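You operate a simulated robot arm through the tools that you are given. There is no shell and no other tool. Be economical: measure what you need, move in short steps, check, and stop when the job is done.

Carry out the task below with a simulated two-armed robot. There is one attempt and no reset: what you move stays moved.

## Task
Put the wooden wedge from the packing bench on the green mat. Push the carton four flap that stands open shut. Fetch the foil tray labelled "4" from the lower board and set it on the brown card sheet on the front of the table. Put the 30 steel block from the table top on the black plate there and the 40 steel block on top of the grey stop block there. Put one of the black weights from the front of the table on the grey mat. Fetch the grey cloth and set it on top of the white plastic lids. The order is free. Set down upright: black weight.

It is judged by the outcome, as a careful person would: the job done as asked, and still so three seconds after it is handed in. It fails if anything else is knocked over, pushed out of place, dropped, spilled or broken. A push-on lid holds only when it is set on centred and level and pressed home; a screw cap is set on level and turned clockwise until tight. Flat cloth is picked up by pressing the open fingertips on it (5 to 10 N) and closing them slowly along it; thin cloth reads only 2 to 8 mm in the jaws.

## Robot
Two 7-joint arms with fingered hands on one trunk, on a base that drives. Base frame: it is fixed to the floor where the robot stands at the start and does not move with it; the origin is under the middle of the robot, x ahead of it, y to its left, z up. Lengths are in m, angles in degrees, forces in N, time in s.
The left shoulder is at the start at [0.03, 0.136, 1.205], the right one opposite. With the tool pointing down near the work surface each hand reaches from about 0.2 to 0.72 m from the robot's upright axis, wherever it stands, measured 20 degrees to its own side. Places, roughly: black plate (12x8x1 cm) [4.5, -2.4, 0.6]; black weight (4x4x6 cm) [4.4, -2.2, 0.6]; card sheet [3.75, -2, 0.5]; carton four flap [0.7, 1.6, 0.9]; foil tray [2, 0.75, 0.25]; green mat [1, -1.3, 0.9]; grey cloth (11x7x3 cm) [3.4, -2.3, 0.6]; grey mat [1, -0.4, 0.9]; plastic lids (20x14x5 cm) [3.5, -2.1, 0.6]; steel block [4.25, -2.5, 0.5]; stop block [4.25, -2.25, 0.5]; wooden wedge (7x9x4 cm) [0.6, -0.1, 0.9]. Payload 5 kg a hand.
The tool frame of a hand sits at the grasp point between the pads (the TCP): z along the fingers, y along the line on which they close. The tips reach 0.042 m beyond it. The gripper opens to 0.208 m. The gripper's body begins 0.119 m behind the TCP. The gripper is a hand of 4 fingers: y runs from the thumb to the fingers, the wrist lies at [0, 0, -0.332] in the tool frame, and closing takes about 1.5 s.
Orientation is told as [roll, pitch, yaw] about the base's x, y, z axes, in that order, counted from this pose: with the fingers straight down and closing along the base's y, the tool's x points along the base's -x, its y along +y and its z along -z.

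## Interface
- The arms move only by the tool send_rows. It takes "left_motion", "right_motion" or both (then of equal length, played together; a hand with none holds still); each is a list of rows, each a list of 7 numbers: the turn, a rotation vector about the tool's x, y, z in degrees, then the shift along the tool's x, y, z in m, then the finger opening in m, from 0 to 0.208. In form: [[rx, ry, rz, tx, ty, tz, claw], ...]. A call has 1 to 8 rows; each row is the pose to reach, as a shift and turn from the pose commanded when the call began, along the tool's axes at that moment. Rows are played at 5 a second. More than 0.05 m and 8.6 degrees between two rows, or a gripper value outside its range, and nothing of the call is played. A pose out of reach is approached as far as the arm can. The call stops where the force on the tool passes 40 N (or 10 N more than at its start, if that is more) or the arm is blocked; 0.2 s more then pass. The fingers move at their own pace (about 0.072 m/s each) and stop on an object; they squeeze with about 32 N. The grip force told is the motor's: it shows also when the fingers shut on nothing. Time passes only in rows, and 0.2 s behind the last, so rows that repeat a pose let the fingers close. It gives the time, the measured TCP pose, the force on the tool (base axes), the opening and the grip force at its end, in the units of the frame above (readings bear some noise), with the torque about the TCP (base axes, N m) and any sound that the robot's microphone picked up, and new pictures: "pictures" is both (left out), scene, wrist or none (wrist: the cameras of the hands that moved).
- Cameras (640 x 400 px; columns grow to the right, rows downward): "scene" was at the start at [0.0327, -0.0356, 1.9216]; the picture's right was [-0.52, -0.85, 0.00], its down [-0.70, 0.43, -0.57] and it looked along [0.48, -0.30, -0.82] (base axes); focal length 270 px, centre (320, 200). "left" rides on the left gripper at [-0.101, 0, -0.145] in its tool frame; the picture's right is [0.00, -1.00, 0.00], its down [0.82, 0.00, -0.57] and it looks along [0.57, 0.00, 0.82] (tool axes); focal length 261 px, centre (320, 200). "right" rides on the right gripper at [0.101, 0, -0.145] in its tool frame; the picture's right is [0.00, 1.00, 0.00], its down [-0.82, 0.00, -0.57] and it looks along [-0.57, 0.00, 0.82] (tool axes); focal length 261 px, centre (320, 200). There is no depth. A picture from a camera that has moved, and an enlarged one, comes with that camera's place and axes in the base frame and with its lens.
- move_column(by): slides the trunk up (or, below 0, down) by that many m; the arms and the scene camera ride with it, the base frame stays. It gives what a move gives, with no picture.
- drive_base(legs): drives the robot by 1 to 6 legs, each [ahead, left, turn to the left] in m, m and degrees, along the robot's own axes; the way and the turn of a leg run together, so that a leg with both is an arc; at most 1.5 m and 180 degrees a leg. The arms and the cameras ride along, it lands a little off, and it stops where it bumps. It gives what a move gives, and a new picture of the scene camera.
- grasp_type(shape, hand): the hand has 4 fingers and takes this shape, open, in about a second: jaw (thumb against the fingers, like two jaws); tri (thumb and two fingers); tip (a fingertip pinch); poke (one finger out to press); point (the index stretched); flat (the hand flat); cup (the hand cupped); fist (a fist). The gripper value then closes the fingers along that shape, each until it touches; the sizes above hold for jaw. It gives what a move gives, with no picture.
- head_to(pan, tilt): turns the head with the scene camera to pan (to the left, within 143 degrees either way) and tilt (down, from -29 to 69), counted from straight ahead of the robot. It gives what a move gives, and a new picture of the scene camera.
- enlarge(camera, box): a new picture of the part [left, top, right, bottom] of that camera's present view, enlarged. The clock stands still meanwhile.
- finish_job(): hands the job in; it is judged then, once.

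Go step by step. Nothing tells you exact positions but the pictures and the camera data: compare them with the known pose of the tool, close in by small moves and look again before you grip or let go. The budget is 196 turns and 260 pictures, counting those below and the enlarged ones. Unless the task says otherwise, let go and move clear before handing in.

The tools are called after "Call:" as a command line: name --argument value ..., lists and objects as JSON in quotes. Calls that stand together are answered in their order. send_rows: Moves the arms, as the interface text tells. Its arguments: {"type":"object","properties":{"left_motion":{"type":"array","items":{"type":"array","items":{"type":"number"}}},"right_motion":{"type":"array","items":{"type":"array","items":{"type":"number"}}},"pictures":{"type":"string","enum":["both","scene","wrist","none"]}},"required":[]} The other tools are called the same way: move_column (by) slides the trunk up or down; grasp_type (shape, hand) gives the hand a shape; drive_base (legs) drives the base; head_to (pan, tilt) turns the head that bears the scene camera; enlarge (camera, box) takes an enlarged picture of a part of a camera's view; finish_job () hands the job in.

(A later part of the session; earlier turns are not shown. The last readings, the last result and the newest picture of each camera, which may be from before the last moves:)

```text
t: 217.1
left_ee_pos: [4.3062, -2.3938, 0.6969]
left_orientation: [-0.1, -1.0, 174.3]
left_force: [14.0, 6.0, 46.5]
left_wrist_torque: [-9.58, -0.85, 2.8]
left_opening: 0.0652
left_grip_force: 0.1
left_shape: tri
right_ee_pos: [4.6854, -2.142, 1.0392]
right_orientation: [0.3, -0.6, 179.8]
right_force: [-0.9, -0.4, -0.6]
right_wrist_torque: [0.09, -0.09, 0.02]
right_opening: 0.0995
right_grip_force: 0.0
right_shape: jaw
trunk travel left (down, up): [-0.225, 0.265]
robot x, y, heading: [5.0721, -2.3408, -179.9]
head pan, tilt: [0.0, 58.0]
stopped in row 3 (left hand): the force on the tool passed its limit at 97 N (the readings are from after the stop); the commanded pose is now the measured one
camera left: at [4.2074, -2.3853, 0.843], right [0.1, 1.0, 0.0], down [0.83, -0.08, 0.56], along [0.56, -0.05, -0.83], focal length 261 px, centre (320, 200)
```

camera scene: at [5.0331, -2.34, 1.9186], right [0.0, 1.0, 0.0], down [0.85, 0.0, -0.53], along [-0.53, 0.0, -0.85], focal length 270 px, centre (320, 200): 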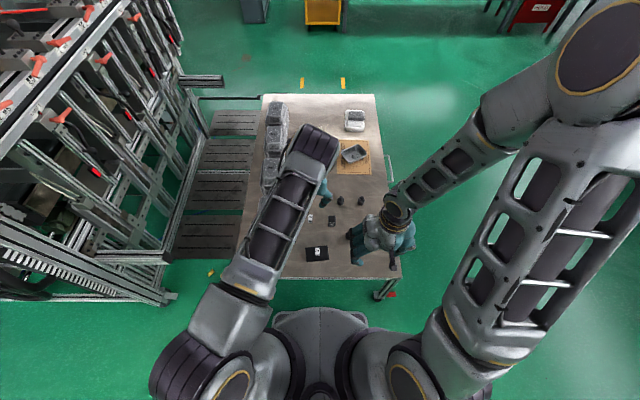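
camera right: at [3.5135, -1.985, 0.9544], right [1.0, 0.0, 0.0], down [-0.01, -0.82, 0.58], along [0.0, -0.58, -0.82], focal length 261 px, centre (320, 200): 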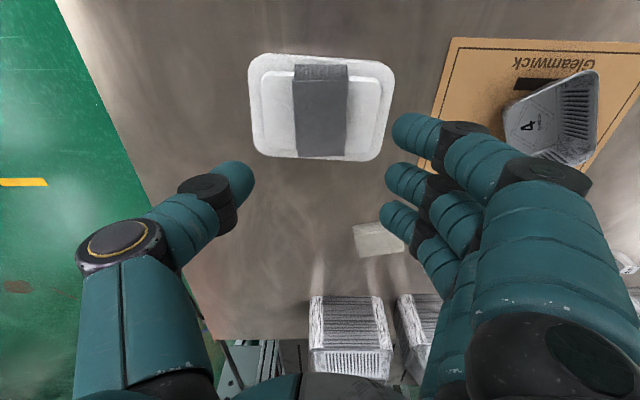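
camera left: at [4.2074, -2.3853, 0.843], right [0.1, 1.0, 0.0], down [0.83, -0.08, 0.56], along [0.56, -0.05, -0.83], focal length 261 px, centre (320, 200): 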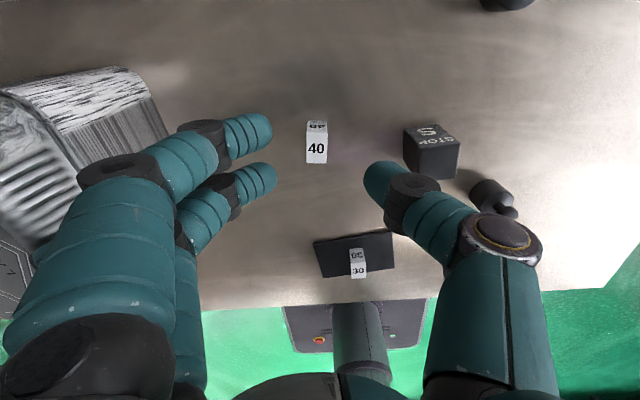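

Something on the finger side pressed onto tray stack 1. Raising immediately and checking.

Call:
send_rows --left_motion '[[0, 0, 0, 0, 0, -0.03, 0.065], [0, 0, 0, 0, 0, -0.07, 0.065]]' --pictures "both"

Call:
enlarge --camera "scene" --box '[240, 90, 360, 270]'

```text
t: 217.7
left_ee_pos: [4.3087, -2.3951, 0.7623]
left_orientation: [-0.2, -0.7, 174.2]
left_force: [1.7, 0.2, -0.6]
left_wrist_torque: [-0.01, 0.15, 0.0]
left_opening: 0.0652
left_grip_force: 0.0
left_shape: tri
right_ee_pos: [4.6842, -2.1417, 1.0385]
right_orientation: [0.3, -0.6, 179.7]
right_force: [0.6, -0.1, 0.6]
right_wrist_torque: [0.01, 0.07, -0.04]
right_opening: 0.0994
right_grip_force: 0.0
right_shape: jaw
trunk travel left (down, up): [-0.225, 0.265]
robot x, y, heading: [5.0706, -2.3433, -180.0]
head pan, tilt: [0.0, 58.0]
camera scene: at [5.0351, -2.3395, 1.9186], right [0.0, 1.0, 0.0], down [0.85, 0.0, -0.53], along [-0.53, 0.0, -0.85], focal length 270 px, centre (320, 200)
camera left: at [4.2091, -2.3855, 0.9075], right [0.1, 1.0, 0.0], down [0.82, -0.08, 0.56], along [0.56, -0.05, -0.83], focal length 261 px, centre (320, 200)
```

scene: 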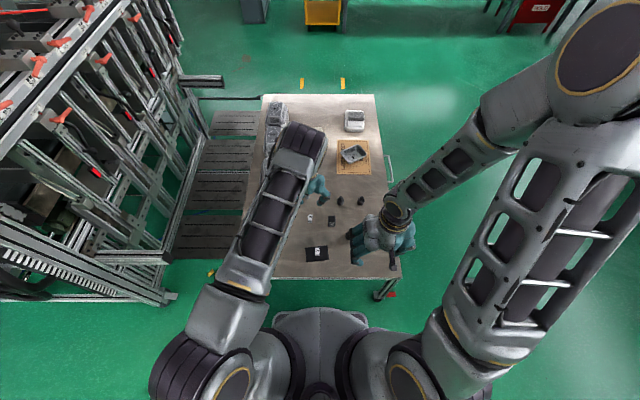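
left: 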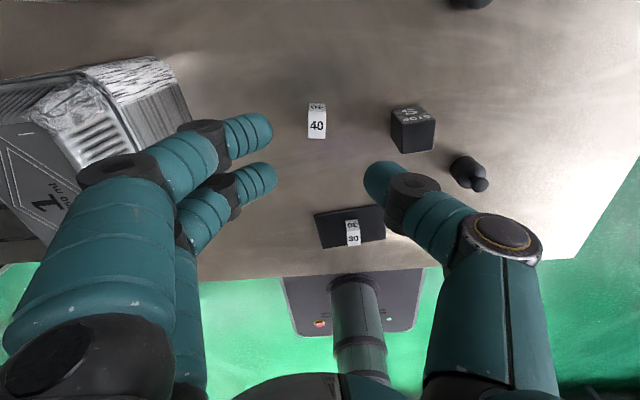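

```text
2.22 times, centred on (300, 180) of scene
camera zoom: at [5.0351, -2.3395, 1.9186], right [0.0, 1.0, 0.0], down [0.85, 0.0, -0.53], along [-0.53, 0.0, -0.85], focal length 600 px, centre (364, 244)
```

zoom: 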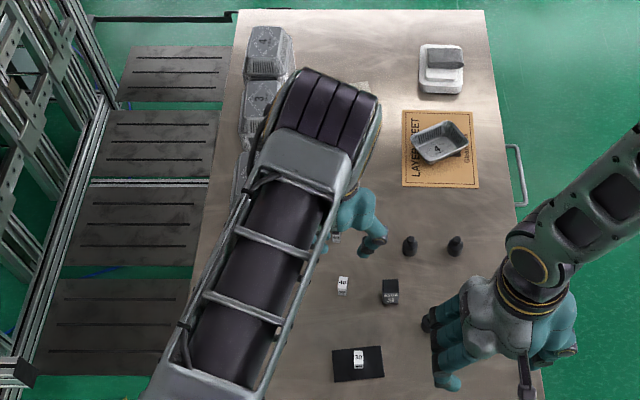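

Call:
grasp_type --hand "left" --shape "jaw"

Call:
send_rows --left_motion '[[0, 0, 0, 0.04, 0, -0.03, 0.1], [0, 0, 0, 0.08, 0, -0.06, 0.1], [0, 0, 0, 0.12, 0, -0.09, 0.1], [0, 0, 0, 0.16, -0.01, -0.11, 0.1], [0, 0, 0, 0.2, -0.02, -0.13, 0.1], [0, 0, 0, 0.24, -0.04, -0.14, 0.1], [0, 0, 0, 0.28, -0.06, -0.14, 0.1]]' --pictures "both"

Call:
enlarge --camera "scene" --box '[240, 90, 360, 270]'

```text
t: 218.6
left_ee_pos: [4.3065, -2.3947, 0.7636]
left_orientation: [-0.1, -0.7, 174.2]
left_force: [0.6, 0.7, 0.5]
left_wrist_torque: [0.03, 0.0, 0.01]
left_opening: 0.2077
left_grip_force: 0.1
left_shape: jaw
right_ee_pos: [4.683, -2.1424, 1.0375]
right_orientation: [0.2, -0.5, 179.7]
right_force: [-0.5, 0.0, 0.4]
right_wrist_torque: [0.02, 0.01, 0.04]
right_opening: 0.0992
right_grip_force: 0.1
right_shape: jaw
trunk travel left (down, up): [-0.225, 0.265]
robot x, y, heading: [5.0724, -2.3394, -179.9]
head pan, tilt: [0.0, 58.0]
```

```text
t: 220.2
left_ee_pos: [4.5935, -2.3636, 0.9007]
left_orientation: [0.0, -0.8, 174.2]
left_force: [0.0, -0.3, -0.1]
left_wrist_torque: [-0.04, 0.01, -0.01]
left_opening: 0.1008
left_grip_force: 0.1
left_shape: jaw
right_ee_pos: [4.6836, -2.142, 1.0386]
right_orientation: [0.2, -0.6, 179.8]
right_force: [0.7, 0.2, 0.4]
right_wrist_torque: [0.01, 0.05, 0.01]
right_opening: 0.0993
right_grip_force: 0.1
right_shape: jaw
trunk travel left (down, up): [-0.225, 0.265]
robot x, y, heading: [5.0682, -2.3412, -179.8]
head pan, tilt: [0.0, 58.0]
camera scene: at [5.0348, -2.3395, 1.9187], right [0.0, 1.0, 0.0], down [0.85, 0.0, -0.53], along [-0.53, 0.0, -0.85], focal length 270 px, centre (320, 200)
camera left: at [4.4944, -2.3545, 1.0459], right [0.1, 1.0, 0.0], down [0.82, -0.08, 0.56], along [0.56, -0.05, -0.83], focal length 261 px, centre (320, 200)
```

scene: 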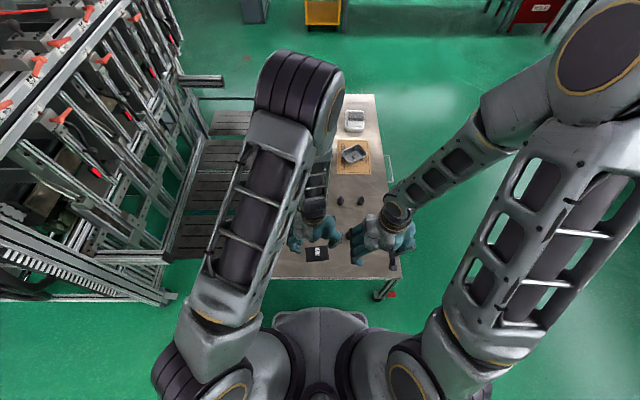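
left: 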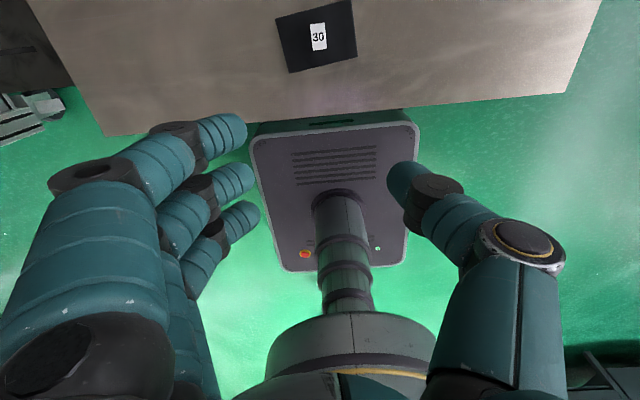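

```text
2.22 times, centred on (300, 180) of scene
camera zoom: at [5.0348, -2.3395, 1.9187], right [0.0, 1.0, 0.0], down [0.85, 0.0, -0.53], along [-0.53, 0.0, -0.85], focal length 600 px, centre (364, 244)
```

zoom: 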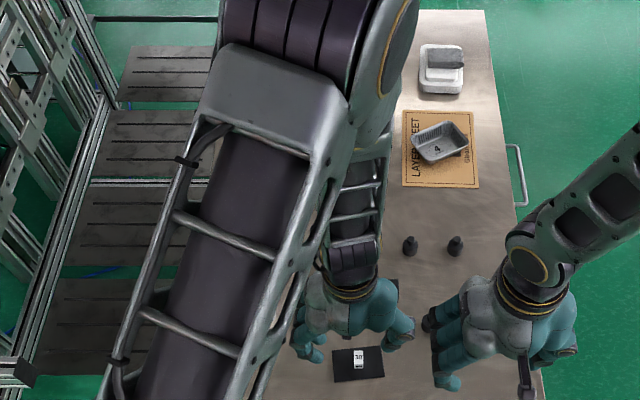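

Call:
enlarge --camera "right" --box '[320, 60, 640, 300]'

```text
1.67 times, centred on (480, 180) of right
camera zoom: at [4.7865, -2.1422, 1.1826], right [-0.01, -1.0, 0.0], down [-0.81, 0.01, 0.58], along [-0.58, 0.0, -0.81], focal length 434 px, centre (53, 233)
```

zoom: 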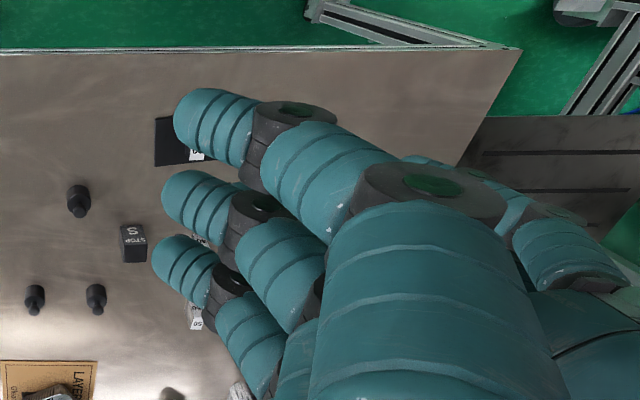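

Call:
send_rows --left_motion '[[0, 0, 0, 0.022, 0.038, -0.014, 0.1], [0, 0, 0, 0.044, 0.076, -0.028, 0.1], [0, 0, 0, 0.066, 0.114, -0.042, 0.1], [0, 0, 0, 0.088, 0.152, -0.056, 0.1], [0, 0, 0, 0.11, 0.19, -0.07, 0.1], [0, 0, 0, 0.132, 0.228, -0.084, 0.1], [0, 0, 0, 0.154, 0.266, -0.098, 0.1], [0, 0, 0, 0.176, 0.305, -0.112, 0.1]]' --pictures "none"

Call:
enlarge --camera "scene" --box '[230, 90, 390, 270]'

```text
t: 222.0
left_ee_pos: [4.7309, -2.6921, 1.0105]
left_orientation: [-0.4, -0.6, 174.2]
left_force: [0.7, -2.3, 0.3]
left_wrist_torque: [0.11, 0.13, 0.03]
left_opening: 0.1005
left_grip_force: 0.1
left_shape: jaw
left hand out of reach, approached as far as the arm can: row 7, 8
right_ee_pos: [4.685, -2.1427, 1.0386]
right_orientation: [0.2, -0.7, 179.7]
right_force: [1.1, -0.3, -0.3]
right_wrist_torque: [0.11, 0.11, 0.03]
right_opening: 0.0996
right_grip_force: 0.1
right_shape: jaw
trunk travel left (down, up): [-0.225, 0.265]
robot x, y, heading: [5.0726, -2.3449, -180.2]
head pan, tilt: [0.0, 58.0]
```

```text
2.22 times, centred on (310, 180) of scene
camera zoom: at [5.0359, -2.3418, 1.9187], right [0.0, 1.0, 0.0], down [0.85, 0.0, -0.53], along [-0.53, 0.0, -0.85], focal length 600 px, centre (342, 244)
```

zoom: 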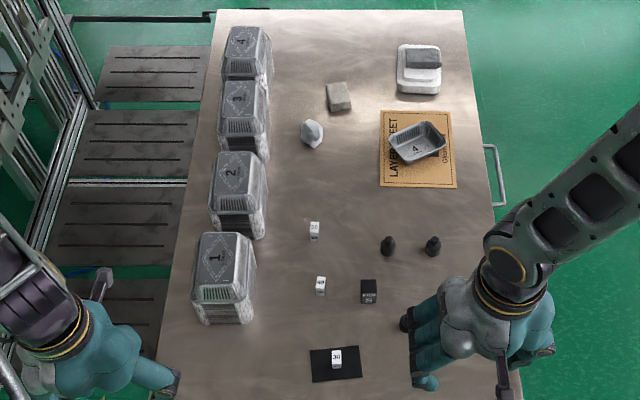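

The stacks are undisturbed. I'll use the compact jaw shape for block 40 at [4.311, -2.398].

Call:
send_rows --left_motion '[[0, 0, 0, -0.042, -0.024, 0, 0.1], [0, 0, 0, -0.084, -0.048, 0, 0.1], [0, 0, 0, -0.126, -0.072, 0, 0.1], [0, 0, 0, -0.168, -0.096, 0, 0.1], [0, 0, 0, -0.21, -0.12, 0, 0.1], [0, 0, 0, -0.252, -0.144, 0, 0.1], [0, 0, 0, -0.294, -0.168, 0, 0.1], [0, 0, 0, -0.336, -0.192, 0, 0.1]]' --pictures "none"

Call:
send_rows --left_motion '[[0, 0, 0, -0.03, -0.015, 0.03, 0.08], [0, 0, 0, -0.06, -0.03, 0.06, 0.08], [0, 0, 0, -0.09, -0.045, 0.09, 0.08], [0, 0, 0, -0.106, -0.055, 0.13, 0.08], [0, 0, 0, -0.106, -0.055, 0.175, 0.08], [0, 0, 0, -0.106, -0.055, 0.22, 0.075], [0, 0, 0, -0.106, -0.055, 0.22, 0.075]]' --pictures "both"

```text
t: 223.8
left_ee_pos: [4.4122, -2.4661, 1.0148]
left_orientation: [-0.1, -0.8, 174.3]
left_force: [-0.8, -1.1, -0.7]
left_wrist_torque: [0.0, -0.1, 0.01]
left_opening: 0.1005
left_grip_force: 0.1
left_shape: jaw
right_ee_pos: [4.6808, -2.1414, 1.0359]
right_orientation: [0.3, -0.5, 179.7]
right_force: [0.7, 1.0, 0.0]
right_wrist_torque: [-0.06, -0.09, -0.01]
right_opening: 0.0995
right_grip_force: 0.0
right_shape: jaw
trunk travel left (down, up): [-0.225, 0.265]
robot x, y, heading: [5.0713, -2.3425, -179.6]
head pan, tilt: [0.0, 58.0]
```

```text
t: 225.4
left_ee_pos: [4.3096, -2.4001, 0.7955]
left_orientation: [-0.2, -0.8, 174.1]
left_force: [1.1, -0.6, 1.3]
left_wrist_torque: [-0.01, 0.04, -0.02]
left_opening: 0.0755
left_grip_force: 0.0
left_shape: jaw
right_ee_pos: [4.6843, -2.141, 1.0382]
right_orientation: [0.3, -0.6, 179.7]
right_force: [0.1, 0.1, 1.5]
right_wrist_torque: [0.01, 0.12, 0.04]
right_opening: 0.0991
right_grip_force: 0.1
right_shape: jaw
trunk travel left (down, up): [-0.225, 0.265]
robot x, y, heading: [5.0722, -2.3417, -179.8]
head pan, tilt: [0.0, 58.0]
camera scene: at [5.035, -2.3397, 1.9188], right [0.0, 1.0, 0.0], down [0.85, 0.0, -0.53], along [-0.53, 0.0, -0.85], focal length 270 px, centre (320, 200)
camera left: at [4.2113, -2.3907, 0.94], right [0.1, 1.0, 0.0], down [0.82, -0.08, 0.56], along [0.56, -0.05, -0.83], focal length 261 px, centre (320, 200)
```

scene: 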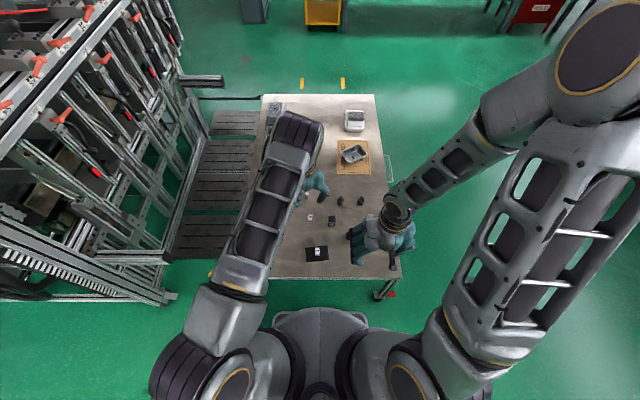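
left: 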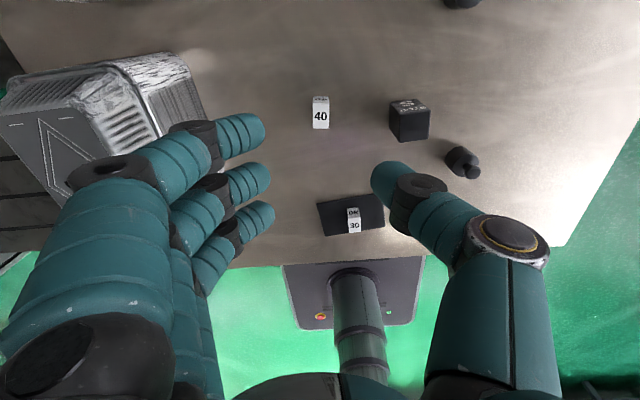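

Call:
send_rows --left_motion '[[0, 0, 0, 0.001, 0, 0.03, 0.065], [0, 0, 0, 0.001, 0, 0.06, 0.065], [0, 0, 0, 0.001, 0, 0.085, 0.065], [0, 0, 0, 0.001, 0, 0.105, 0.065], [0, 0, 0, 0.001, 0, 0.12, 0.065]]' --pictures "wrist"

```text
t: 226.6
left_ee_pos: [4.3098, -2.4, 0.6742]
left_orientation: [-0.3, -0.6, 174.4]
left_force: [-1.5, 0.0, -0.1]
left_wrist_torque: [-0.01, -0.11, 0.01]
left_opening: 0.0655
left_grip_force: 0.0
left_shape: jaw
right_ee_pos: [4.6831, -2.1426, 1.0378]
right_orientation: [0.3, -0.6, 179.6]
right_force: [-0.9, 1.9, -0.5]
right_wrist_torque: [0.01, -0.02, -0.01]
right_opening: 0.0996
right_grip_force: 0.1
right_shape: jaw
trunk travel left (down, up): [-0.225, 0.265]
robot x, y, heading: [5.0725, -2.3414, -179.9]
head pan, tilt: [0.0, 58.0]
camera left: at [4.2103, -2.3905, 0.8197], right [0.1, 1.0, 0.0], down [0.82, -0.08, 0.56], along [0.56, -0.05, -0.83], focal length 261 px, centre (320, 200)
```

left: 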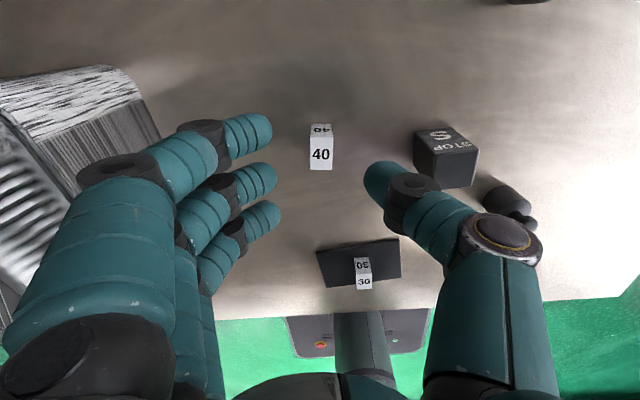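

Call:
send_rows --left_motion '[[0, 0, 0, 0, 0, 0.03, 0.06], [0, 0, 0, 0, 0, 0.055, 0.06], [0, 0, 0, 0, 0, 0.065, 0.06], [0, 0, 0, 0, 0, 0.065, 0.06]]' --pictures "none"

Call:
send_rows --left_motion '[[0, 0, 0, 0, 0, 0, 0.04], [0, 0, 0, 0, 0, 0, 0.025], [0, 0, 0, 0, 0, 0, 0.012], [0, 0, 0, 0, 0, 0, 0.012], [0, 0, 0, 0, 0, 0, 0.012]]' --pictures "wrist"

```text
t: 227.6
left_ee_pos: [4.3076, -2.3992, 0.6092]
left_orientation: [-0.1, -0.7, 174.2]
left_force: [0.3, 0.1, -0.8]
left_wrist_torque: [-0.01, 0.01, 0.02]
left_opening: 0.0608
left_grip_force: 0.0
left_shape: jaw
right_ee_pos: [4.6831, -2.1414, 1.0388]
right_orientation: [0.3, -0.5, 179.7]
right_force: [0.1, 0.8, 0.0]
right_wrist_torque: [0.0, 0.05, 0.0]
right_opening: 0.0996
right_grip_force: 0.1
right_shape: jaw
trunk travel left (down, up): [-0.225, 0.265]
robot x, y, heading: [5.0718, -2.3409, -179.7]
head pan, tilt: [0.0, 58.0]
```

```text
t: 228.8
left_ee_pos: [4.3086, -2.3992, 0.6097]
left_orientation: [-0.2, -0.9, 174.1]
left_force: [0.1, 0.5, 4.7]
left_wrist_torque: [-0.05, -0.03, -0.01]
left_opening: 0.0035
left_grip_force: 32.6
left_shape: jaw
right_ee_pos: [4.6823, -2.1418, 1.0387]
right_orientation: [0.3, -0.6, 179.6]
right_force: [1.0, -0.6, -0.4]
right_wrist_torque: [-0.03, 0.0, 0.02]
right_opening: 0.0997
right_grip_force: 0.0
right_shape: jaw
trunk travel left (down, up): [-0.225, 0.265]
robot x, y, heading: [5.073, -2.3437, -179.8]
head pan, tilt: [0.0, 58.0]
camera left: at [4.2094, -2.3903, 0.7549], right [0.1, 1.0, 0.0], down [0.82, -0.08, 0.56], along [0.56, -0.05, -0.83], focal length 261 px, centre (320, 200)
```

left: 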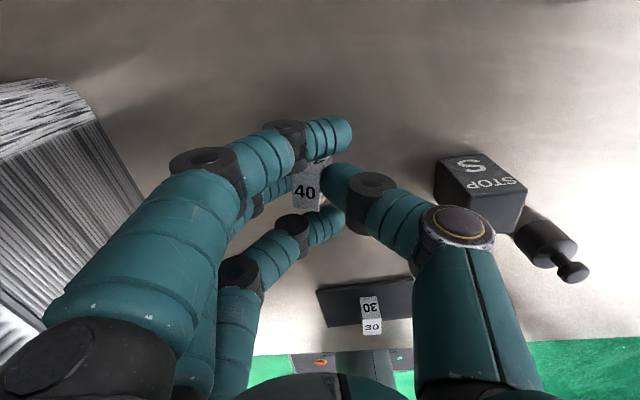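

Thumb and middle finger hold the block. Lifting a little to verify.

Call:
send_rows --left_motion '[[0, 0, 0, 0, 0, -0.015, 0.005], [0, 0, 0, 0, 0, -0.04, 0.005], [0, 0, 0, 0, 0, -0.08, 0.005], [0, 0, 0, 0, 0, -0.11, 0.005]]' --pictures "wrist"

Call:
enlarge --camera "left" --box '[240, 90, 480, 240]'

```text
t: 229.8
left_ee_pos: [4.3102, -2.3996, 0.7202]
left_orientation: [-0.2, -0.7, 174.2]
left_force: [1.0, -0.5, -2.9]
left_wrist_torque: [0.01, 0.18, 0.0]
left_opening: 0.0058
left_grip_force: 0.1
left_shape: jaw
right_ee_pos: [4.6831, -2.1435, 1.038]
right_orientation: [0.3, -0.7, 179.6]
right_force: [0.1, 0.0, -0.2]
right_wrist_torque: [-0.03, 0.0, 0.02]
right_opening: 0.0996
right_grip_force: 0.0
right_shape: jaw
trunk travel left (down, up): [-0.225, 0.265]
robot x, y, heading: [5.072, -2.3386, -179.8]
head pan, tilt: [0.0, 58.0]
camera left: at [4.2116, -2.3903, 0.8641], right [0.1, 1.0, 0.0], down [0.82, -0.08, 0.56], along [0.56, -0.05, -0.83], focal length 261 px, centre (320, 200)
```

left: 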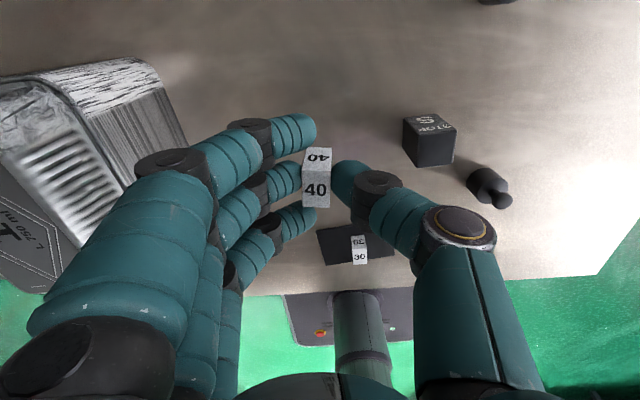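

```text
2.67 times, centred on (360, 165) of left
camera zoom: at [4.2116, -2.3903, 0.8641], right [0.1, 1.0, 0.0], down [0.82, -0.08, 0.56], along [0.56, -0.05, -0.83], focal length 695 px, centre (213, 293)
```

zoom: 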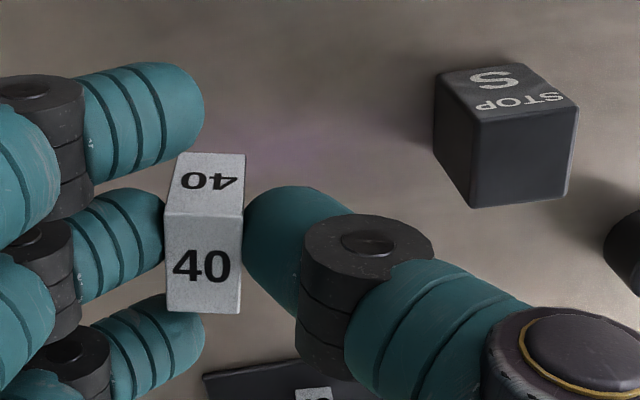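

The block is lifted but grip force reads low; closing fully to firm the hold.

Call:
send_rows --left_motion '[[0, 0, 0, 0, 0, 0, 0.0], [0, 0, 0, 0, 0, 0, 0.0], [0, 0, 0, 0, 0, 0, 0.0]]' --pictures "wrist"

```text
t: 230.6
left_ee_pos: [4.3108, -2.4001, 0.7186]
left_orientation: [-0.2, -0.8, 174.2]
left_force: [0.6, -1.4, -0.2]
left_wrist_torque: [0.01, 0.04, 0.01]
left_opening: 0.0
left_grip_force: 32.4
left_shape: jaw
right_ee_pos: [4.6826, -2.1424, 1.0375]
right_orientation: [0.3, -0.5, 179.6]
right_force: [-0.1, -0.3, -0.2]
right_wrist_torque: [-0.01, -0.02, 0.02]
right_opening: 0.0993
right_grip_force: 0.0
right_shape: jaw
trunk travel left (down, up): [-0.225, 0.265]
robot x, y, heading: [5.07, -2.3407, -179.8]
head pan, tilt: [0.0, 58.0]
camera left: at [4.2112, -2.3901, 0.8641], right [0.1, 1.0, 0.0], down [0.82, -0.08, 0.56], along [0.56, -0.05, -0.83], focal length 261 px, centre (320, 200)
```

left: 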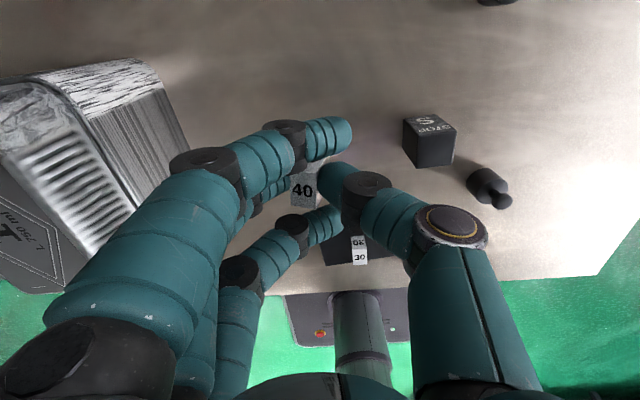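

Call:
enlarge --camera "left" --box '[240, 100, 440, 240]'

```text
2.86 times, centred on (340, 170) of left
camera zoom: at [4.2112, -2.3901, 0.8641], right [0.1, 1.0, 0.0], down [0.82, -0.08, 0.56], along [0.56, -0.05, -0.83], focal length 745 px, centre (263, 286)
```

zoom: 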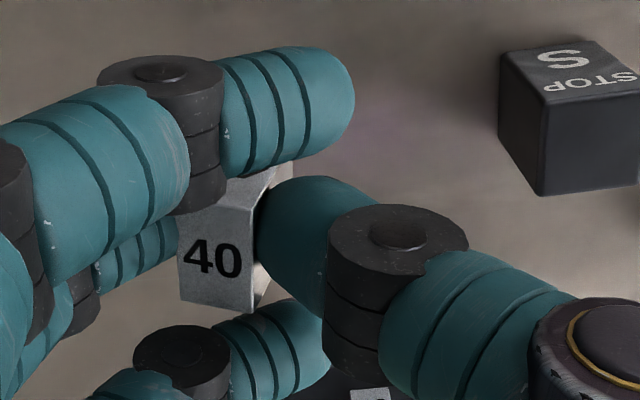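

The stop block's top is about [4.333, -2.273], z≈0.615. Moving block 40 above it.

Call:
send_rows --left_motion '[[0, 0, 0, 0, 0, -0.03, 0.0], [0, 0, 0, 0.003, -0.03, -0.04, 0.0], [0, 0, 0, 0.008, -0.075, -0.04, 0.0], [0, 0, 0, 0.013, -0.12, -0.04, 0.0], [0, 0, 0, 0.016, -0.141, -0.04, 0.0], [0, 0, 0, 0.016, -0.141, -0.04, 0.0]]' --pictures "wrist"

Call:
enlarge --camera "left" --box '[200, 60, 440, 240]'

```text
t: 232.0
left_ee_pos: [4.3425, -2.261, 0.7592]
left_orientation: [-0.1, -0.7, 174.2]
left_force: [0.5, 0.4, -2.1]
left_wrist_torque: [0.03, 0.0, 0.0]
left_opening: 0.0001
left_grip_force: 31.8
left_shape: jaw
right_ee_pos: [4.6834, -2.1414, 1.0379]
right_orientation: [0.3, -0.6, 179.7]
right_force: [-0.3, 0.5, -0.6]
right_wrist_torque: [0.02, 0.03, -0.01]
right_opening: 0.0994
right_grip_force: 0.0
right_shape: jaw
trunk travel left (down, up): [-0.225, 0.265]
robot x, y, heading: [5.0721, -2.3408, -179.9]
head pan, tilt: [0.0, 58.0]
camera left: at [4.243, -2.2514, 0.9038], right [0.1, 1.0, 0.0], down [0.82, -0.08, 0.56], along [0.56, -0.05, -0.83], focal length 261 px, centre (320, 200)
```

left: 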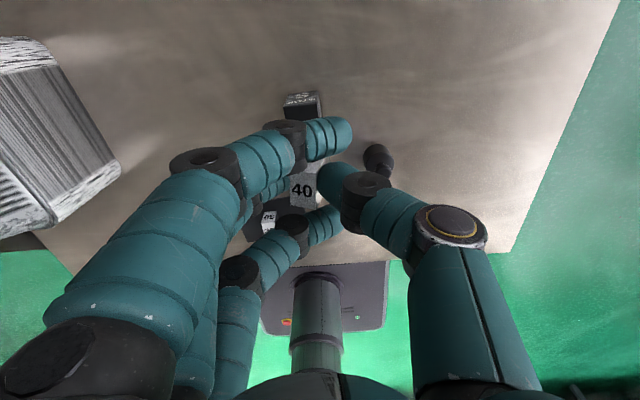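

```text
2.22 times, centred on (320, 150) of left
camera zoom: at [4.243, -2.2514, 0.9038], right [0.1, 1.0, 0.0], down [0.82, -0.08, 0.56], along [0.56, -0.05, -0.83], focal length 579 px, centre (320, 311)
```

zoom: 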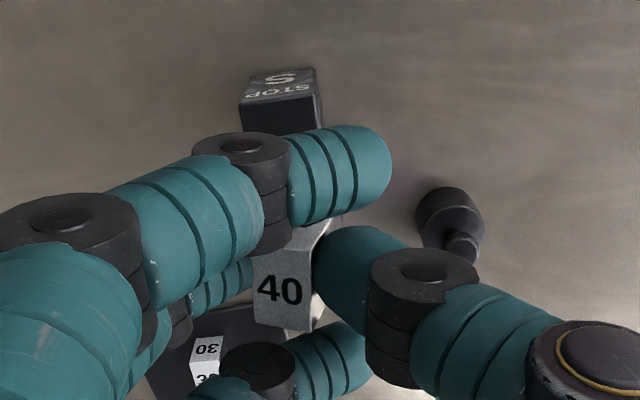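

Block 40 is about 5 mm off centre; correcting and lowering.

Call:
send_rows --left_motion '[[0, 0, 0, -0.0045, 0.0055, 0.02, 0.0], [0, 0, 0, -0.0045, 0.0055, 0.05, 0.0], [0, 0, 0, -0.0045, 0.0055, 0.075, 0.0], [0, 0, 0, -0.0045, 0.0055, 0.08, 0.0]]' --pictures "wrist"

Call:
enlarge --camera "left" --box '[200, 60, 440, 240]'

```text
t: 233.0
left_ee_pos: [4.3354, -2.2668, 0.6788]
left_orientation: [0.0, -0.6, 174.2]
left_force: [-1.1, 0.0, -3.3]
left_wrist_torque: [0.03, 0.02, 0.01]
left_opening: 0.0
left_grip_force: 31.6
left_shape: jaw
right_ee_pos: [4.6831, -2.1415, 1.0382]
right_orientation: [0.3, -0.4, 179.7]
right_force: [0.0, -0.3, -0.2]
right_wrist_torque: [-0.02, 0.0, 0.01]
right_opening: 0.0996
right_grip_force: 0.2
right_shape: jaw
trunk travel left (down, up): [-0.225, 0.265]
robot x, y, heading: [5.0724, -2.3399, -179.8]
head pan, tilt: [0.0, 58.0]
camera left: at [4.2362, -2.2569, 0.8241], right [0.1, 1.0, 0.0], down [0.82, -0.08, 0.56], along [0.56, -0.05, -0.83], focal length 261 px, centre (320, 200)
```

left: 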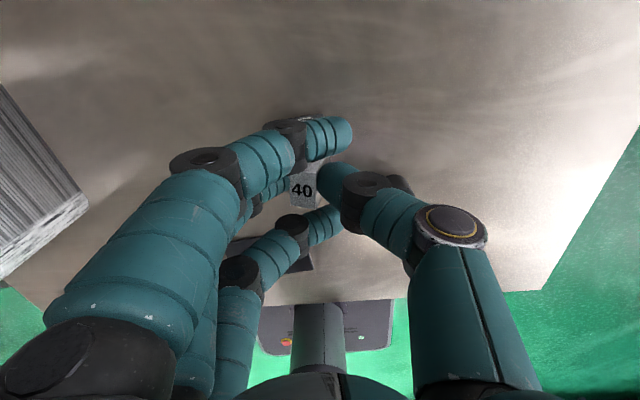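

```text
2.22 times, centred on (320, 150) of left
camera zoom: at [4.2362, -2.2569, 0.8241], right [0.1, 1.0, 0.0], down [0.82, -0.08, 0.56], along [0.56, -0.05, -0.83], focal length 579 px, centre (320, 311)
```

zoom: 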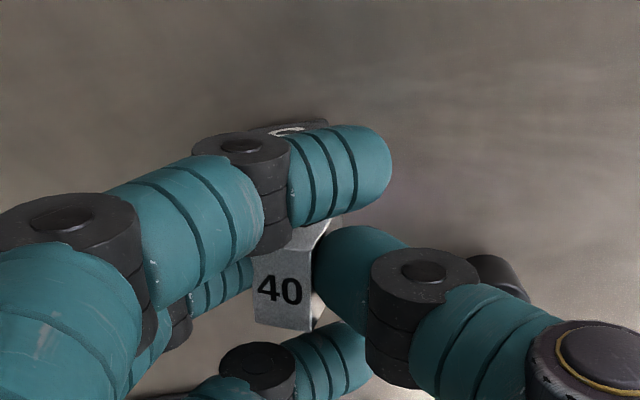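

Call:
send_rows --left_motion '[[0, 0, 0, 0, 0, 0.004, 0.0], [0, 0, 0, 0, 0, 0.007, 0.0], [0, 0, 0, 0, 0, 0.01, 0.0]]' --pictures "none"

```text
t: 233.8
left_ee_pos: [4.3336, -2.2661, 0.6707]
left_orientation: [-0.3, -0.8, 174.2]
left_force: [-0.6, -0.8, 15.0]
left_wrist_torque: [-0.24, -0.07, -0.02]
left_opening: 0.0001
left_grip_force: 32.0
left_shape: jaw
right_ee_pos: [4.6829, -2.1418, 1.0394]
right_orientation: [0.3, -0.6, 179.7]
right_force: [0.3, -0.8, -0.3]
right_wrist_torque: [-0.01, 0.06, 0.02]
right_opening: 0.0996
right_grip_force: 0.0
right_shape: jaw
trunk travel left (down, up): [-0.225, 0.265]
robot x, y, heading: [5.0727, -2.3421, -179.7]
head pan, tilt: [0.0, 58.0]
```

Contact (15 N) at the expected height. Easing 1 mm and opening slowly.

Call:
send_rows --left_motion '[[0, 0, 0, 0, 0, -0.0015, 0.0], [0, 0, 0, 0, 0, -0.0015, 0.01], [0, 0, 0, 0, 0, -0.0015, 0.02], [0, 0, 0, 0, 0, -0.0015, 0.03], [0, 0, 0, 0, 0, -0.0015, 0.045], [0, 0, 0, 0, 0, -0.0015, 0.06], [0, 0, 0, 0, 0, -0.0015, 0.06]]' --pictures "wrist"

Call:
enlarge --camera "left" --box '[200, 60, 440, 240]'

```text
t: 235.4
left_ee_pos: [4.3345, -2.2666, 0.6708]
left_orientation: [-0.1, -0.6, 174.2]
left_force: [-0.7, 0.3, 1.1]
left_wrist_torque: [0.01, -0.04, 0.0]
left_opening: 0.0591
left_grip_force: 0.0
left_shape: jaw
right_ee_pos: [4.6829, -2.1412, 1.0373]
right_orientation: [0.3, -0.5, 179.6]
right_force: [0.2, -0.7, 0.1]
right_wrist_torque: [-0.01, 0.0, 0.02]
right_opening: 0.0994
right_grip_force: 0.0
right_shape: jaw
trunk travel left (down, up): [-0.225, 0.265]
robot x, y, heading: [5.0713, -2.3445, -179.9]
head pan, tilt: [0.0, 58.0]
camera left: at [4.236, -2.2568, 0.8157], right [0.1, 1.0, 0.0], down [0.82, -0.08, 0.56], along [0.56, -0.05, -0.83], focal length 261 px, centre (320, 200)
```

left: 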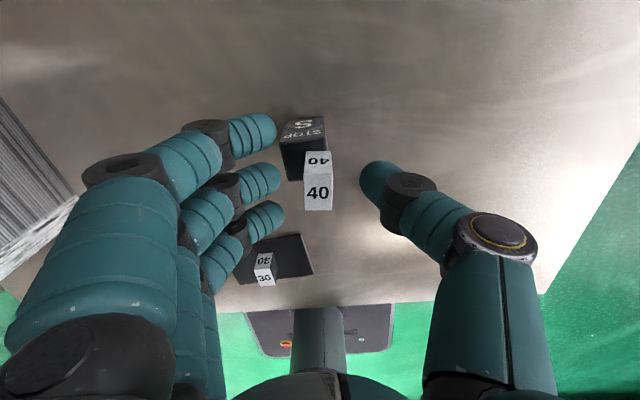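

```text
2.22 times, centred on (320, 150) of left
camera zoom: at [4.236, -2.2568, 0.8157], right [0.1, 1.0, 0.0], down [0.82, -0.08, 0.56], along [0.56, -0.05, -0.83], focal length 579 px, centre (320, 311)
```

zoom: 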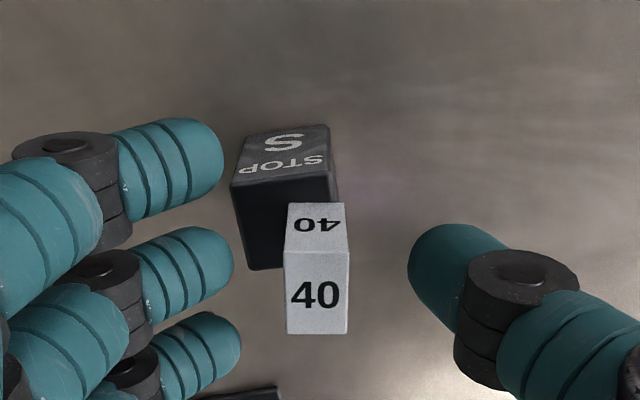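

Block 40 stands upright on the stop block, slightly to one side but well supported. Rising straight up.

Call:
send_rows --left_motion '[[0, 0, 0, 0, 0, -0.02, 0.06], [0, 0, 0, 0, 0, -0.05, 0.06], [0, 0, 0, 0, 0, -0.09, 0.06], [0, 0, 0, 0, 0, -0.13, 0.06], [0, 0, 0, 0, 0, -0.17, 0.06]]' --pictures "wrist"

Call:
enlarge --camera "left" --box '[240, 60, 480, 240]'

```text
t: 236.6
left_ee_pos: [4.3373, -2.2667, 0.8402]
left_orientation: [-0.2, -0.6, 174.2]
left_force: [1.9, -0.9, -0.9]
left_wrist_torque: [0.04, 0.25, 0.0]
left_opening: 0.0595
left_grip_force: 0.1
left_shape: jaw
right_ee_pos: [4.684, -2.1415, 1.038]
right_orientation: [0.3, -0.6, 179.7]
right_force: [0.6, -0.7, 0.4]
right_wrist_torque: [0.0, 0.06, 0.03]
right_opening: 0.0997
right_grip_force: 0.2
right_shape: jaw
trunk travel left (down, up): [-0.225, 0.265]
robot x, y, heading: [5.0728, -2.3391, -179.7]
head pan, tilt: [0.0, 58.0]
camera left: at [4.2387, -2.2571, 0.986], right [0.1, 1.0, 0.0], down [0.82, -0.08, 0.56], along [0.56, -0.05, -0.83], focal length 261 px, centre (320, 200)
```

left: 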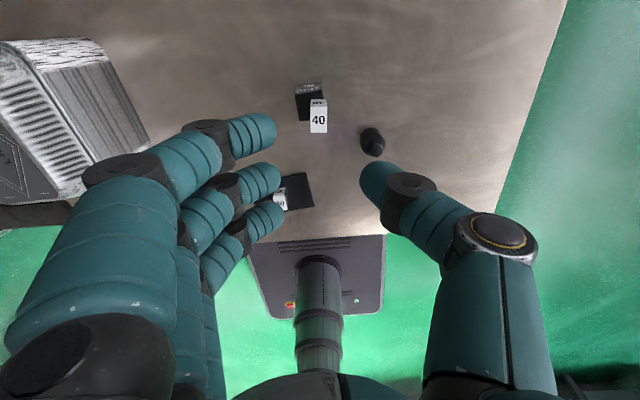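

```text
2.22 times, centred on (360, 150) of left
camera zoom: at [4.2387, -2.2571, 0.986], right [0.1, 1.0, 0.0], down [0.82, -0.08, 0.56], along [0.56, -0.05, -0.83], focal length 579 px, centre (231, 311)
```

zoom: 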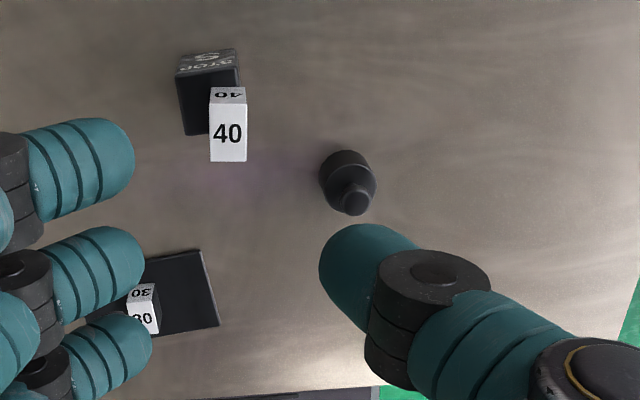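

Both blocks are placed. For the weight I'll take the one at [4.406, -2.187] with the left hand turned so it closes along x (away from the stop block).

Call:
send_rows --left_motion '[[0, 0, -8.2, 0.008, -0.011, 0, 0.1], [0, 0, -16.4, 0.016, -0.022, 0, 0.1], [0, 0, -24.6, 0.024, -0.033, 0, 0.1], [0, 0, -32.8, 0.032, -0.044, 0, 0.1], [0, 0, -41, 0.04, -0.055, 0, 0.1], [0, 0, -49.2, 0.048, -0.066, 0, 0.1], [0, 0, -57.4, 0.056, -0.077, 0, 0.1], [0, 0, -65.6, 0.0615, -0.0877, 0, 0.1]]' --pictures "none"

Call:
send_rows --left_motion '[[0, 0, -8.2, 0, 0, 0, 0.1], [0, 0, -16.4, 0, 0, 0, 0.1], [0, 0, -24.6, 0, 0, 0, 0.1], [0, 0, -30.4, 0, 0, 0, 0.1], [0, 0, -30.4, 0, 0, 0, 0.1]]' --pictures "both"

```text
t: 238.4
left_ee_pos: [4.4011, -2.1941, 0.843]
left_orientation: [-0.8, 0.1, -118.9]
left_force: [-0.2, -0.1, -0.4]
left_wrist_torque: [0.01, 0.01, -0.02]
left_opening: 0.0989
left_grip_force: 0.0
left_shape: jaw
right_ee_pos: [4.6929, -2.1356, 1.0357]
right_orientation: [0.1, 0.2, 179.2]
right_force: [0.6, 0.0, -0.9]
right_wrist_torque: [-0.01, 0.02, -0.01]
right_opening: 0.0995
right_grip_force: 0.1
right_shape: jaw
trunk travel left (down, up): [-0.225, 0.265]
robot x, y, heading: [5.0697, -2.3407, -179.8]
head pan, tilt: [0.0, 58.0]
```

```text
t: 239.8
left_ee_pos: [4.3791, -2.2264, 0.8498]
left_orientation: [-0.4, 2.2, -84.6]
left_force: [-0.4, 0.3, -0.7]
left_wrist_torque: [-0.02, -0.02, 0.02]
left_opening: 0.0996
left_grip_force: 0.1
left_shape: jaw
right_ee_pos: [4.704, -2.1034, 1.0286]
right_orientation: [-1.3, 1.6, 174.7]
right_force: [-0.1, 0.5, 0.0]
right_wrist_torque: [0.01, -0.05, 0.03]
right_opening: 0.0997
right_grip_force: 0.0
right_shape: jaw
trunk travel left (down, up): [-0.225, 0.265]
robot x, y, heading: [5.0713, -2.3422, -179.8]
head pan, tilt: [0.0, 58.0]
stopped in row 5 (left hand): the arm was blocked; the commanded pose is now the measured one
camera scene: at [5.0328, -2.3394, 1.9186], right [0.0, 1.0, 0.0], down [0.85, 0.0, -0.53], along [-0.53, 0.0, -0.85], focal length 270 px, centre (320, 200)
camera left: at [4.3893, -2.3315, 0.9896], right [-0.99, -0.1, 0.01], down [-0.07, 0.79, 0.6], along [-0.07, 0.6, -0.8], focal length 261 px, centre (320, 200)
```

scene: 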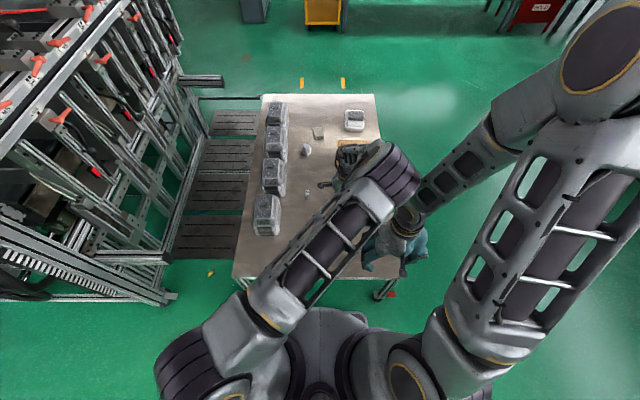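
left: 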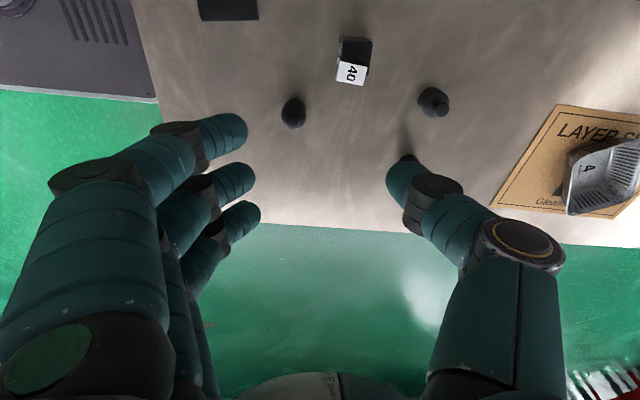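

The left elbow touched the right arm; I'll swing the right hand away to its side.

Call:
send_rows --right_motion '[[0, 0, 0, 0.01, -0.04, 0, 0.1], [0, 0, 0, 0.02, -0.08, 0.0, 0.1], [0, 0, 0, 0.03, -0.12, 0.0, 0.1], [0, 0, 0, 0.04, -0.16, 0.0, 0.1], [0, 0, 0, 0.05, -0.2, 0.0, 0.1], [0, 0, 0, 0.06, -0.24, 0.0, 0.1], [0, 0, 0, 0.07, -0.28, 0.0, 0.1]]' --pictures "scene"

```text
t: 241.4
left_ee_pos: [4.3797, -2.2246, 0.8498]
left_orientation: [-0.6, 2.2, -84.5]
left_force: [1.1, 0.6, -0.4]
left_wrist_torque: [-0.08, 0.03, 0.01]
left_opening: 0.0993
left_grip_force: 0.0
left_shape: jaw
right_ee_pos: [4.7979, -1.8306, 1.0368]
right_orientation: [-1.2, 1.5, 175.0]
right_force: [-0.3, 0.6, -1.1]
right_wrist_torque: [-0.06, 0.01, 0.01]
right_opening: 0.0998
right_grip_force: 0.0
right_shape: jaw
right hand out of reach, approached as far as the arm can: row 1, 2, 3
trunk travel left (down, up): [-0.225, 0.265]
robot x, y, heading: [5.0773, -2.3411, -179.5]
head pan, tilt: [0.0, 58.0]
camera scene: at [5.0339, -2.3381, 1.9186], right [0.0, 1.0, 0.0], down [0.85, 0.0, -0.53], along [-0.53, 0.0, -0.85], focal length 270 px, centre (320, 200)
```

scene: 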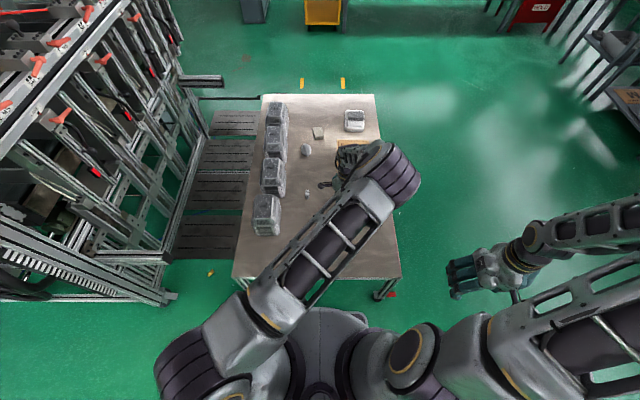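

Squaring up the hand over the weight at [4.411, -2.19] and lowering partway.

Call:
send_rows --left_motion '[[-1, 0.3, 3, 0.016, 0.017, 0.0, 0.09], [-2.2, 0.6, 5.5, 0.0314, 0.0342, 0.01, 0.09], [-2.2, 0.6, 5.5, 0.0314, 0.0342, 0.05, 0.09], [-2.2, 0.6, 5.5, 0.0314, 0.0342, 0.09, 0.09], [-2.2, 0.6, 5.5, 0.0314, 0.0342, 0.12, 0.085], [-2.2, 0.6, 5.5, 0.0314, 0.0342, 0.12, 0.085]]' --pictures "wrist"

```text
t: 242.8
left_ee_pos: [4.4101, -2.1869, 0.7304]
left_orientation: [1.5, 2.9, -90.1]
left_force: [0.5, 0.0, -0.2]
left_wrist_torque: [-0.02, 0.0, -0.04]
left_opening: 0.0856
left_grip_force: 0.0
left_shape: jaw
right_ee_pos: [4.7998, -1.8325, 1.0365]
right_orientation: [-1.3, 1.6, 174.9]
right_force: [0.4, 0.6, 1.2]
right_wrist_torque: [-0.01, 0.06, 0.01]
right_opening: 0.1
right_grip_force: 0.0
right_shape: jaw
trunk travel left (down, up): [-0.225, 0.265]
robot x, y, heading: [5.0683, -2.3417, -180.0]
head pan, tilt: [0.0, 58.0]
camera left: at [4.4054, -2.2937, 0.8693], right [-1.0, 0.0, -0.03], down [-0.02, 0.79, 0.61], along [0.02, 0.61, -0.79], focal length 261 px, centre (320, 200)
```

left: 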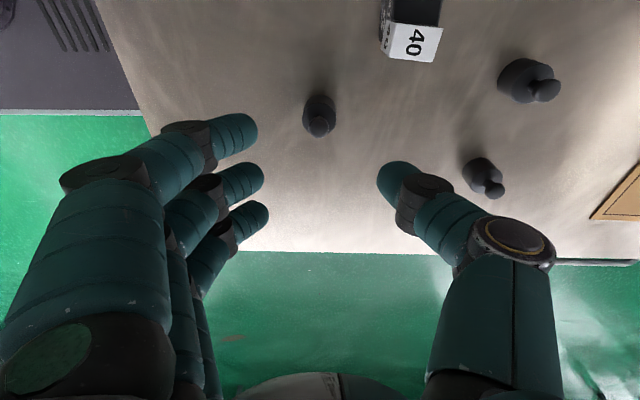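

Call:
send_rows --left_motion '[[0.8, -1.5, 0, -0.004, 0.002, 0.0, 0.085], [1.6, -2.9, 0, -0.006, 0.003, 0.02, 0.08], [1.6, -2.9, 0, -0.006, 0.003, 0.05, 0.08], [1.6, -2.9, 0, -0.006, 0.003, 0.05, 0.08]]' --pictures "wrist"

```text
t: 243.8
left_ee_pos: [4.4142, -2.1892, 0.6819]
left_orientation: [0.0, -0.1, -90.2]
left_force: [-0.2, -0.2, 0.1]
left_wrist_torque: [-0.03, 0.01, -0.04]
left_opening: 0.0807
left_grip_force: 0.0
left_shape: jaw
right_ee_pos: [4.8, -1.8304, 1.0378]
right_orientation: [-1.3, 1.7, 174.9]
right_force: [0.2, -0.1, 0.3]
right_wrist_torque: [-0.01, 0.0, -0.03]
right_opening: 0.1001
right_grip_force: 0.1
right_shape: jaw
trunk travel left (down, up): [-0.225, 0.265]
robot x, y, heading: [5.0707, -2.3405, -180.0]
head pan, tilt: [0.0, 58.0]
camera left: at [4.4135, -2.2902, 0.825], right [-1.0, 0.0, 0.0], down [0.0, 0.82, 0.57], along [0.0, 0.57, -0.82], focal length 261 px, centre (320, 200)
```

left: 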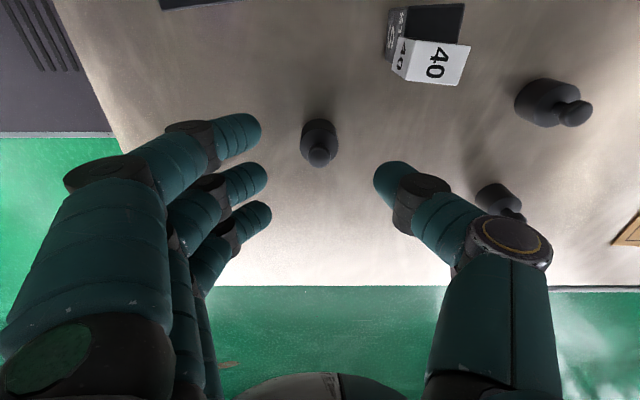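

Call:
send_rows --left_motion '[[0, 0, 0, -0.006, 0.0, 0.03, 0.075], [0, 0, 0, -0.006, 0.0, 0.055, 0.075], [0, 0, 0, -0.006, 0.0, 0.07, 0.075], [0, 0, 0, -0.006, 0.0, 0.07, 0.075]]' --pictures "wrist"

```text
t: 244.8
left_ee_pos: [4.4121, -2.1962, 0.6103]
left_orientation: [-0.1, 0.0, -90.2]
left_force: [0.6, 0.4, 0.2]
left_wrist_torque: [-0.02, 0.01, -0.03]
left_opening: 0.0758
left_grip_force: 0.0
left_shape: jaw
right_ee_pos: [4.799, -1.8316, 1.0375]
right_orientation: [-1.3, 1.5, 174.9]
right_force: [-0.7, 0.0, 0.0]
right_wrist_torque: [-0.01, 0.02, -0.01]
right_opening: 0.0998
right_grip_force: 0.1
right_shape: jaw
trunk travel left (down, up): [-0.225, 0.265]
robot x, y, heading: [5.0681, -2.3432, -179.8]
head pan, tilt: [0.0, 58.0]
camera left: at [4.4123, -2.2961, 0.7549], right [-1.0, 0.0, 0.0], down [0.0, 0.82, 0.57], along [0.0, 0.57, -0.82], focal length 261 px, centre (320, 200)
```

left: 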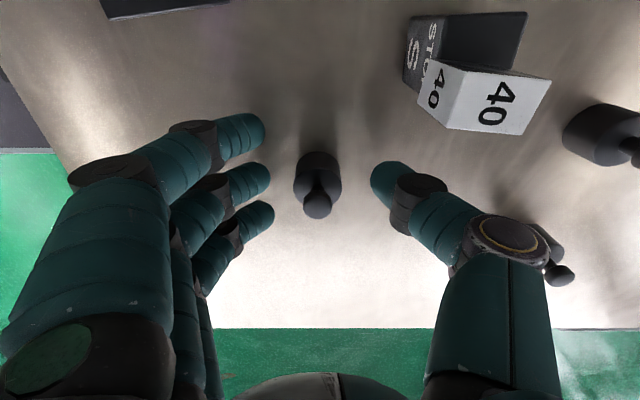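

Aligned. Closing on the weight.

Call:
send_rows --left_motion '[[0, 0, 0, 0, 0, 0, 0.055], [0, 0, 0, 0, 0, 0, 0.035], [0, 0, 0, 0, 0, 0, 0.02], [0, 0, 0, 0, 0, 0, 0.02], [0, 0, 0, 0, 0, 0, 0.02]]' --pictures "wrist"

```text
t: 246.0
left_ee_pos: [4.4123, -2.196, 0.611]
left_orientation: [-0.1, 0.1, -90.2]
left_force: [-1.3, -0.1, -1.0]
left_wrist_torque: [-0.05, 0.0, 0.04]
left_opening: 0.0156
left_grip_force: 32.4
left_shape: jaw
right_ee_pos: [4.7984, -1.8311, 1.0361]
right_orientation: [-1.4, 1.5, 174.9]
right_force: [0.0, -0.1, -0.3]
right_wrist_torque: [0.01, 0.0, 0.01]
right_opening: 0.0999
right_grip_force: 0.0
right_shape: jaw
trunk travel left (down, up): [-0.225, 0.265]
robot x, y, heading: [5.0677, -2.342, -179.7]
head pan, tilt: [0.0, 58.0]
camera left: at [4.4121, -2.2963, 0.7549], right [-1.0, 0.0, 0.0], down [0.0, 0.82, 0.57], along [0.0, 0.57, -0.82], focal length 261 px, centre (320, 200)
```

left: 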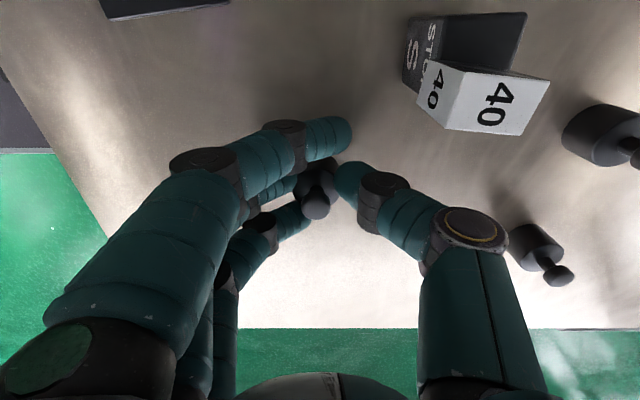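

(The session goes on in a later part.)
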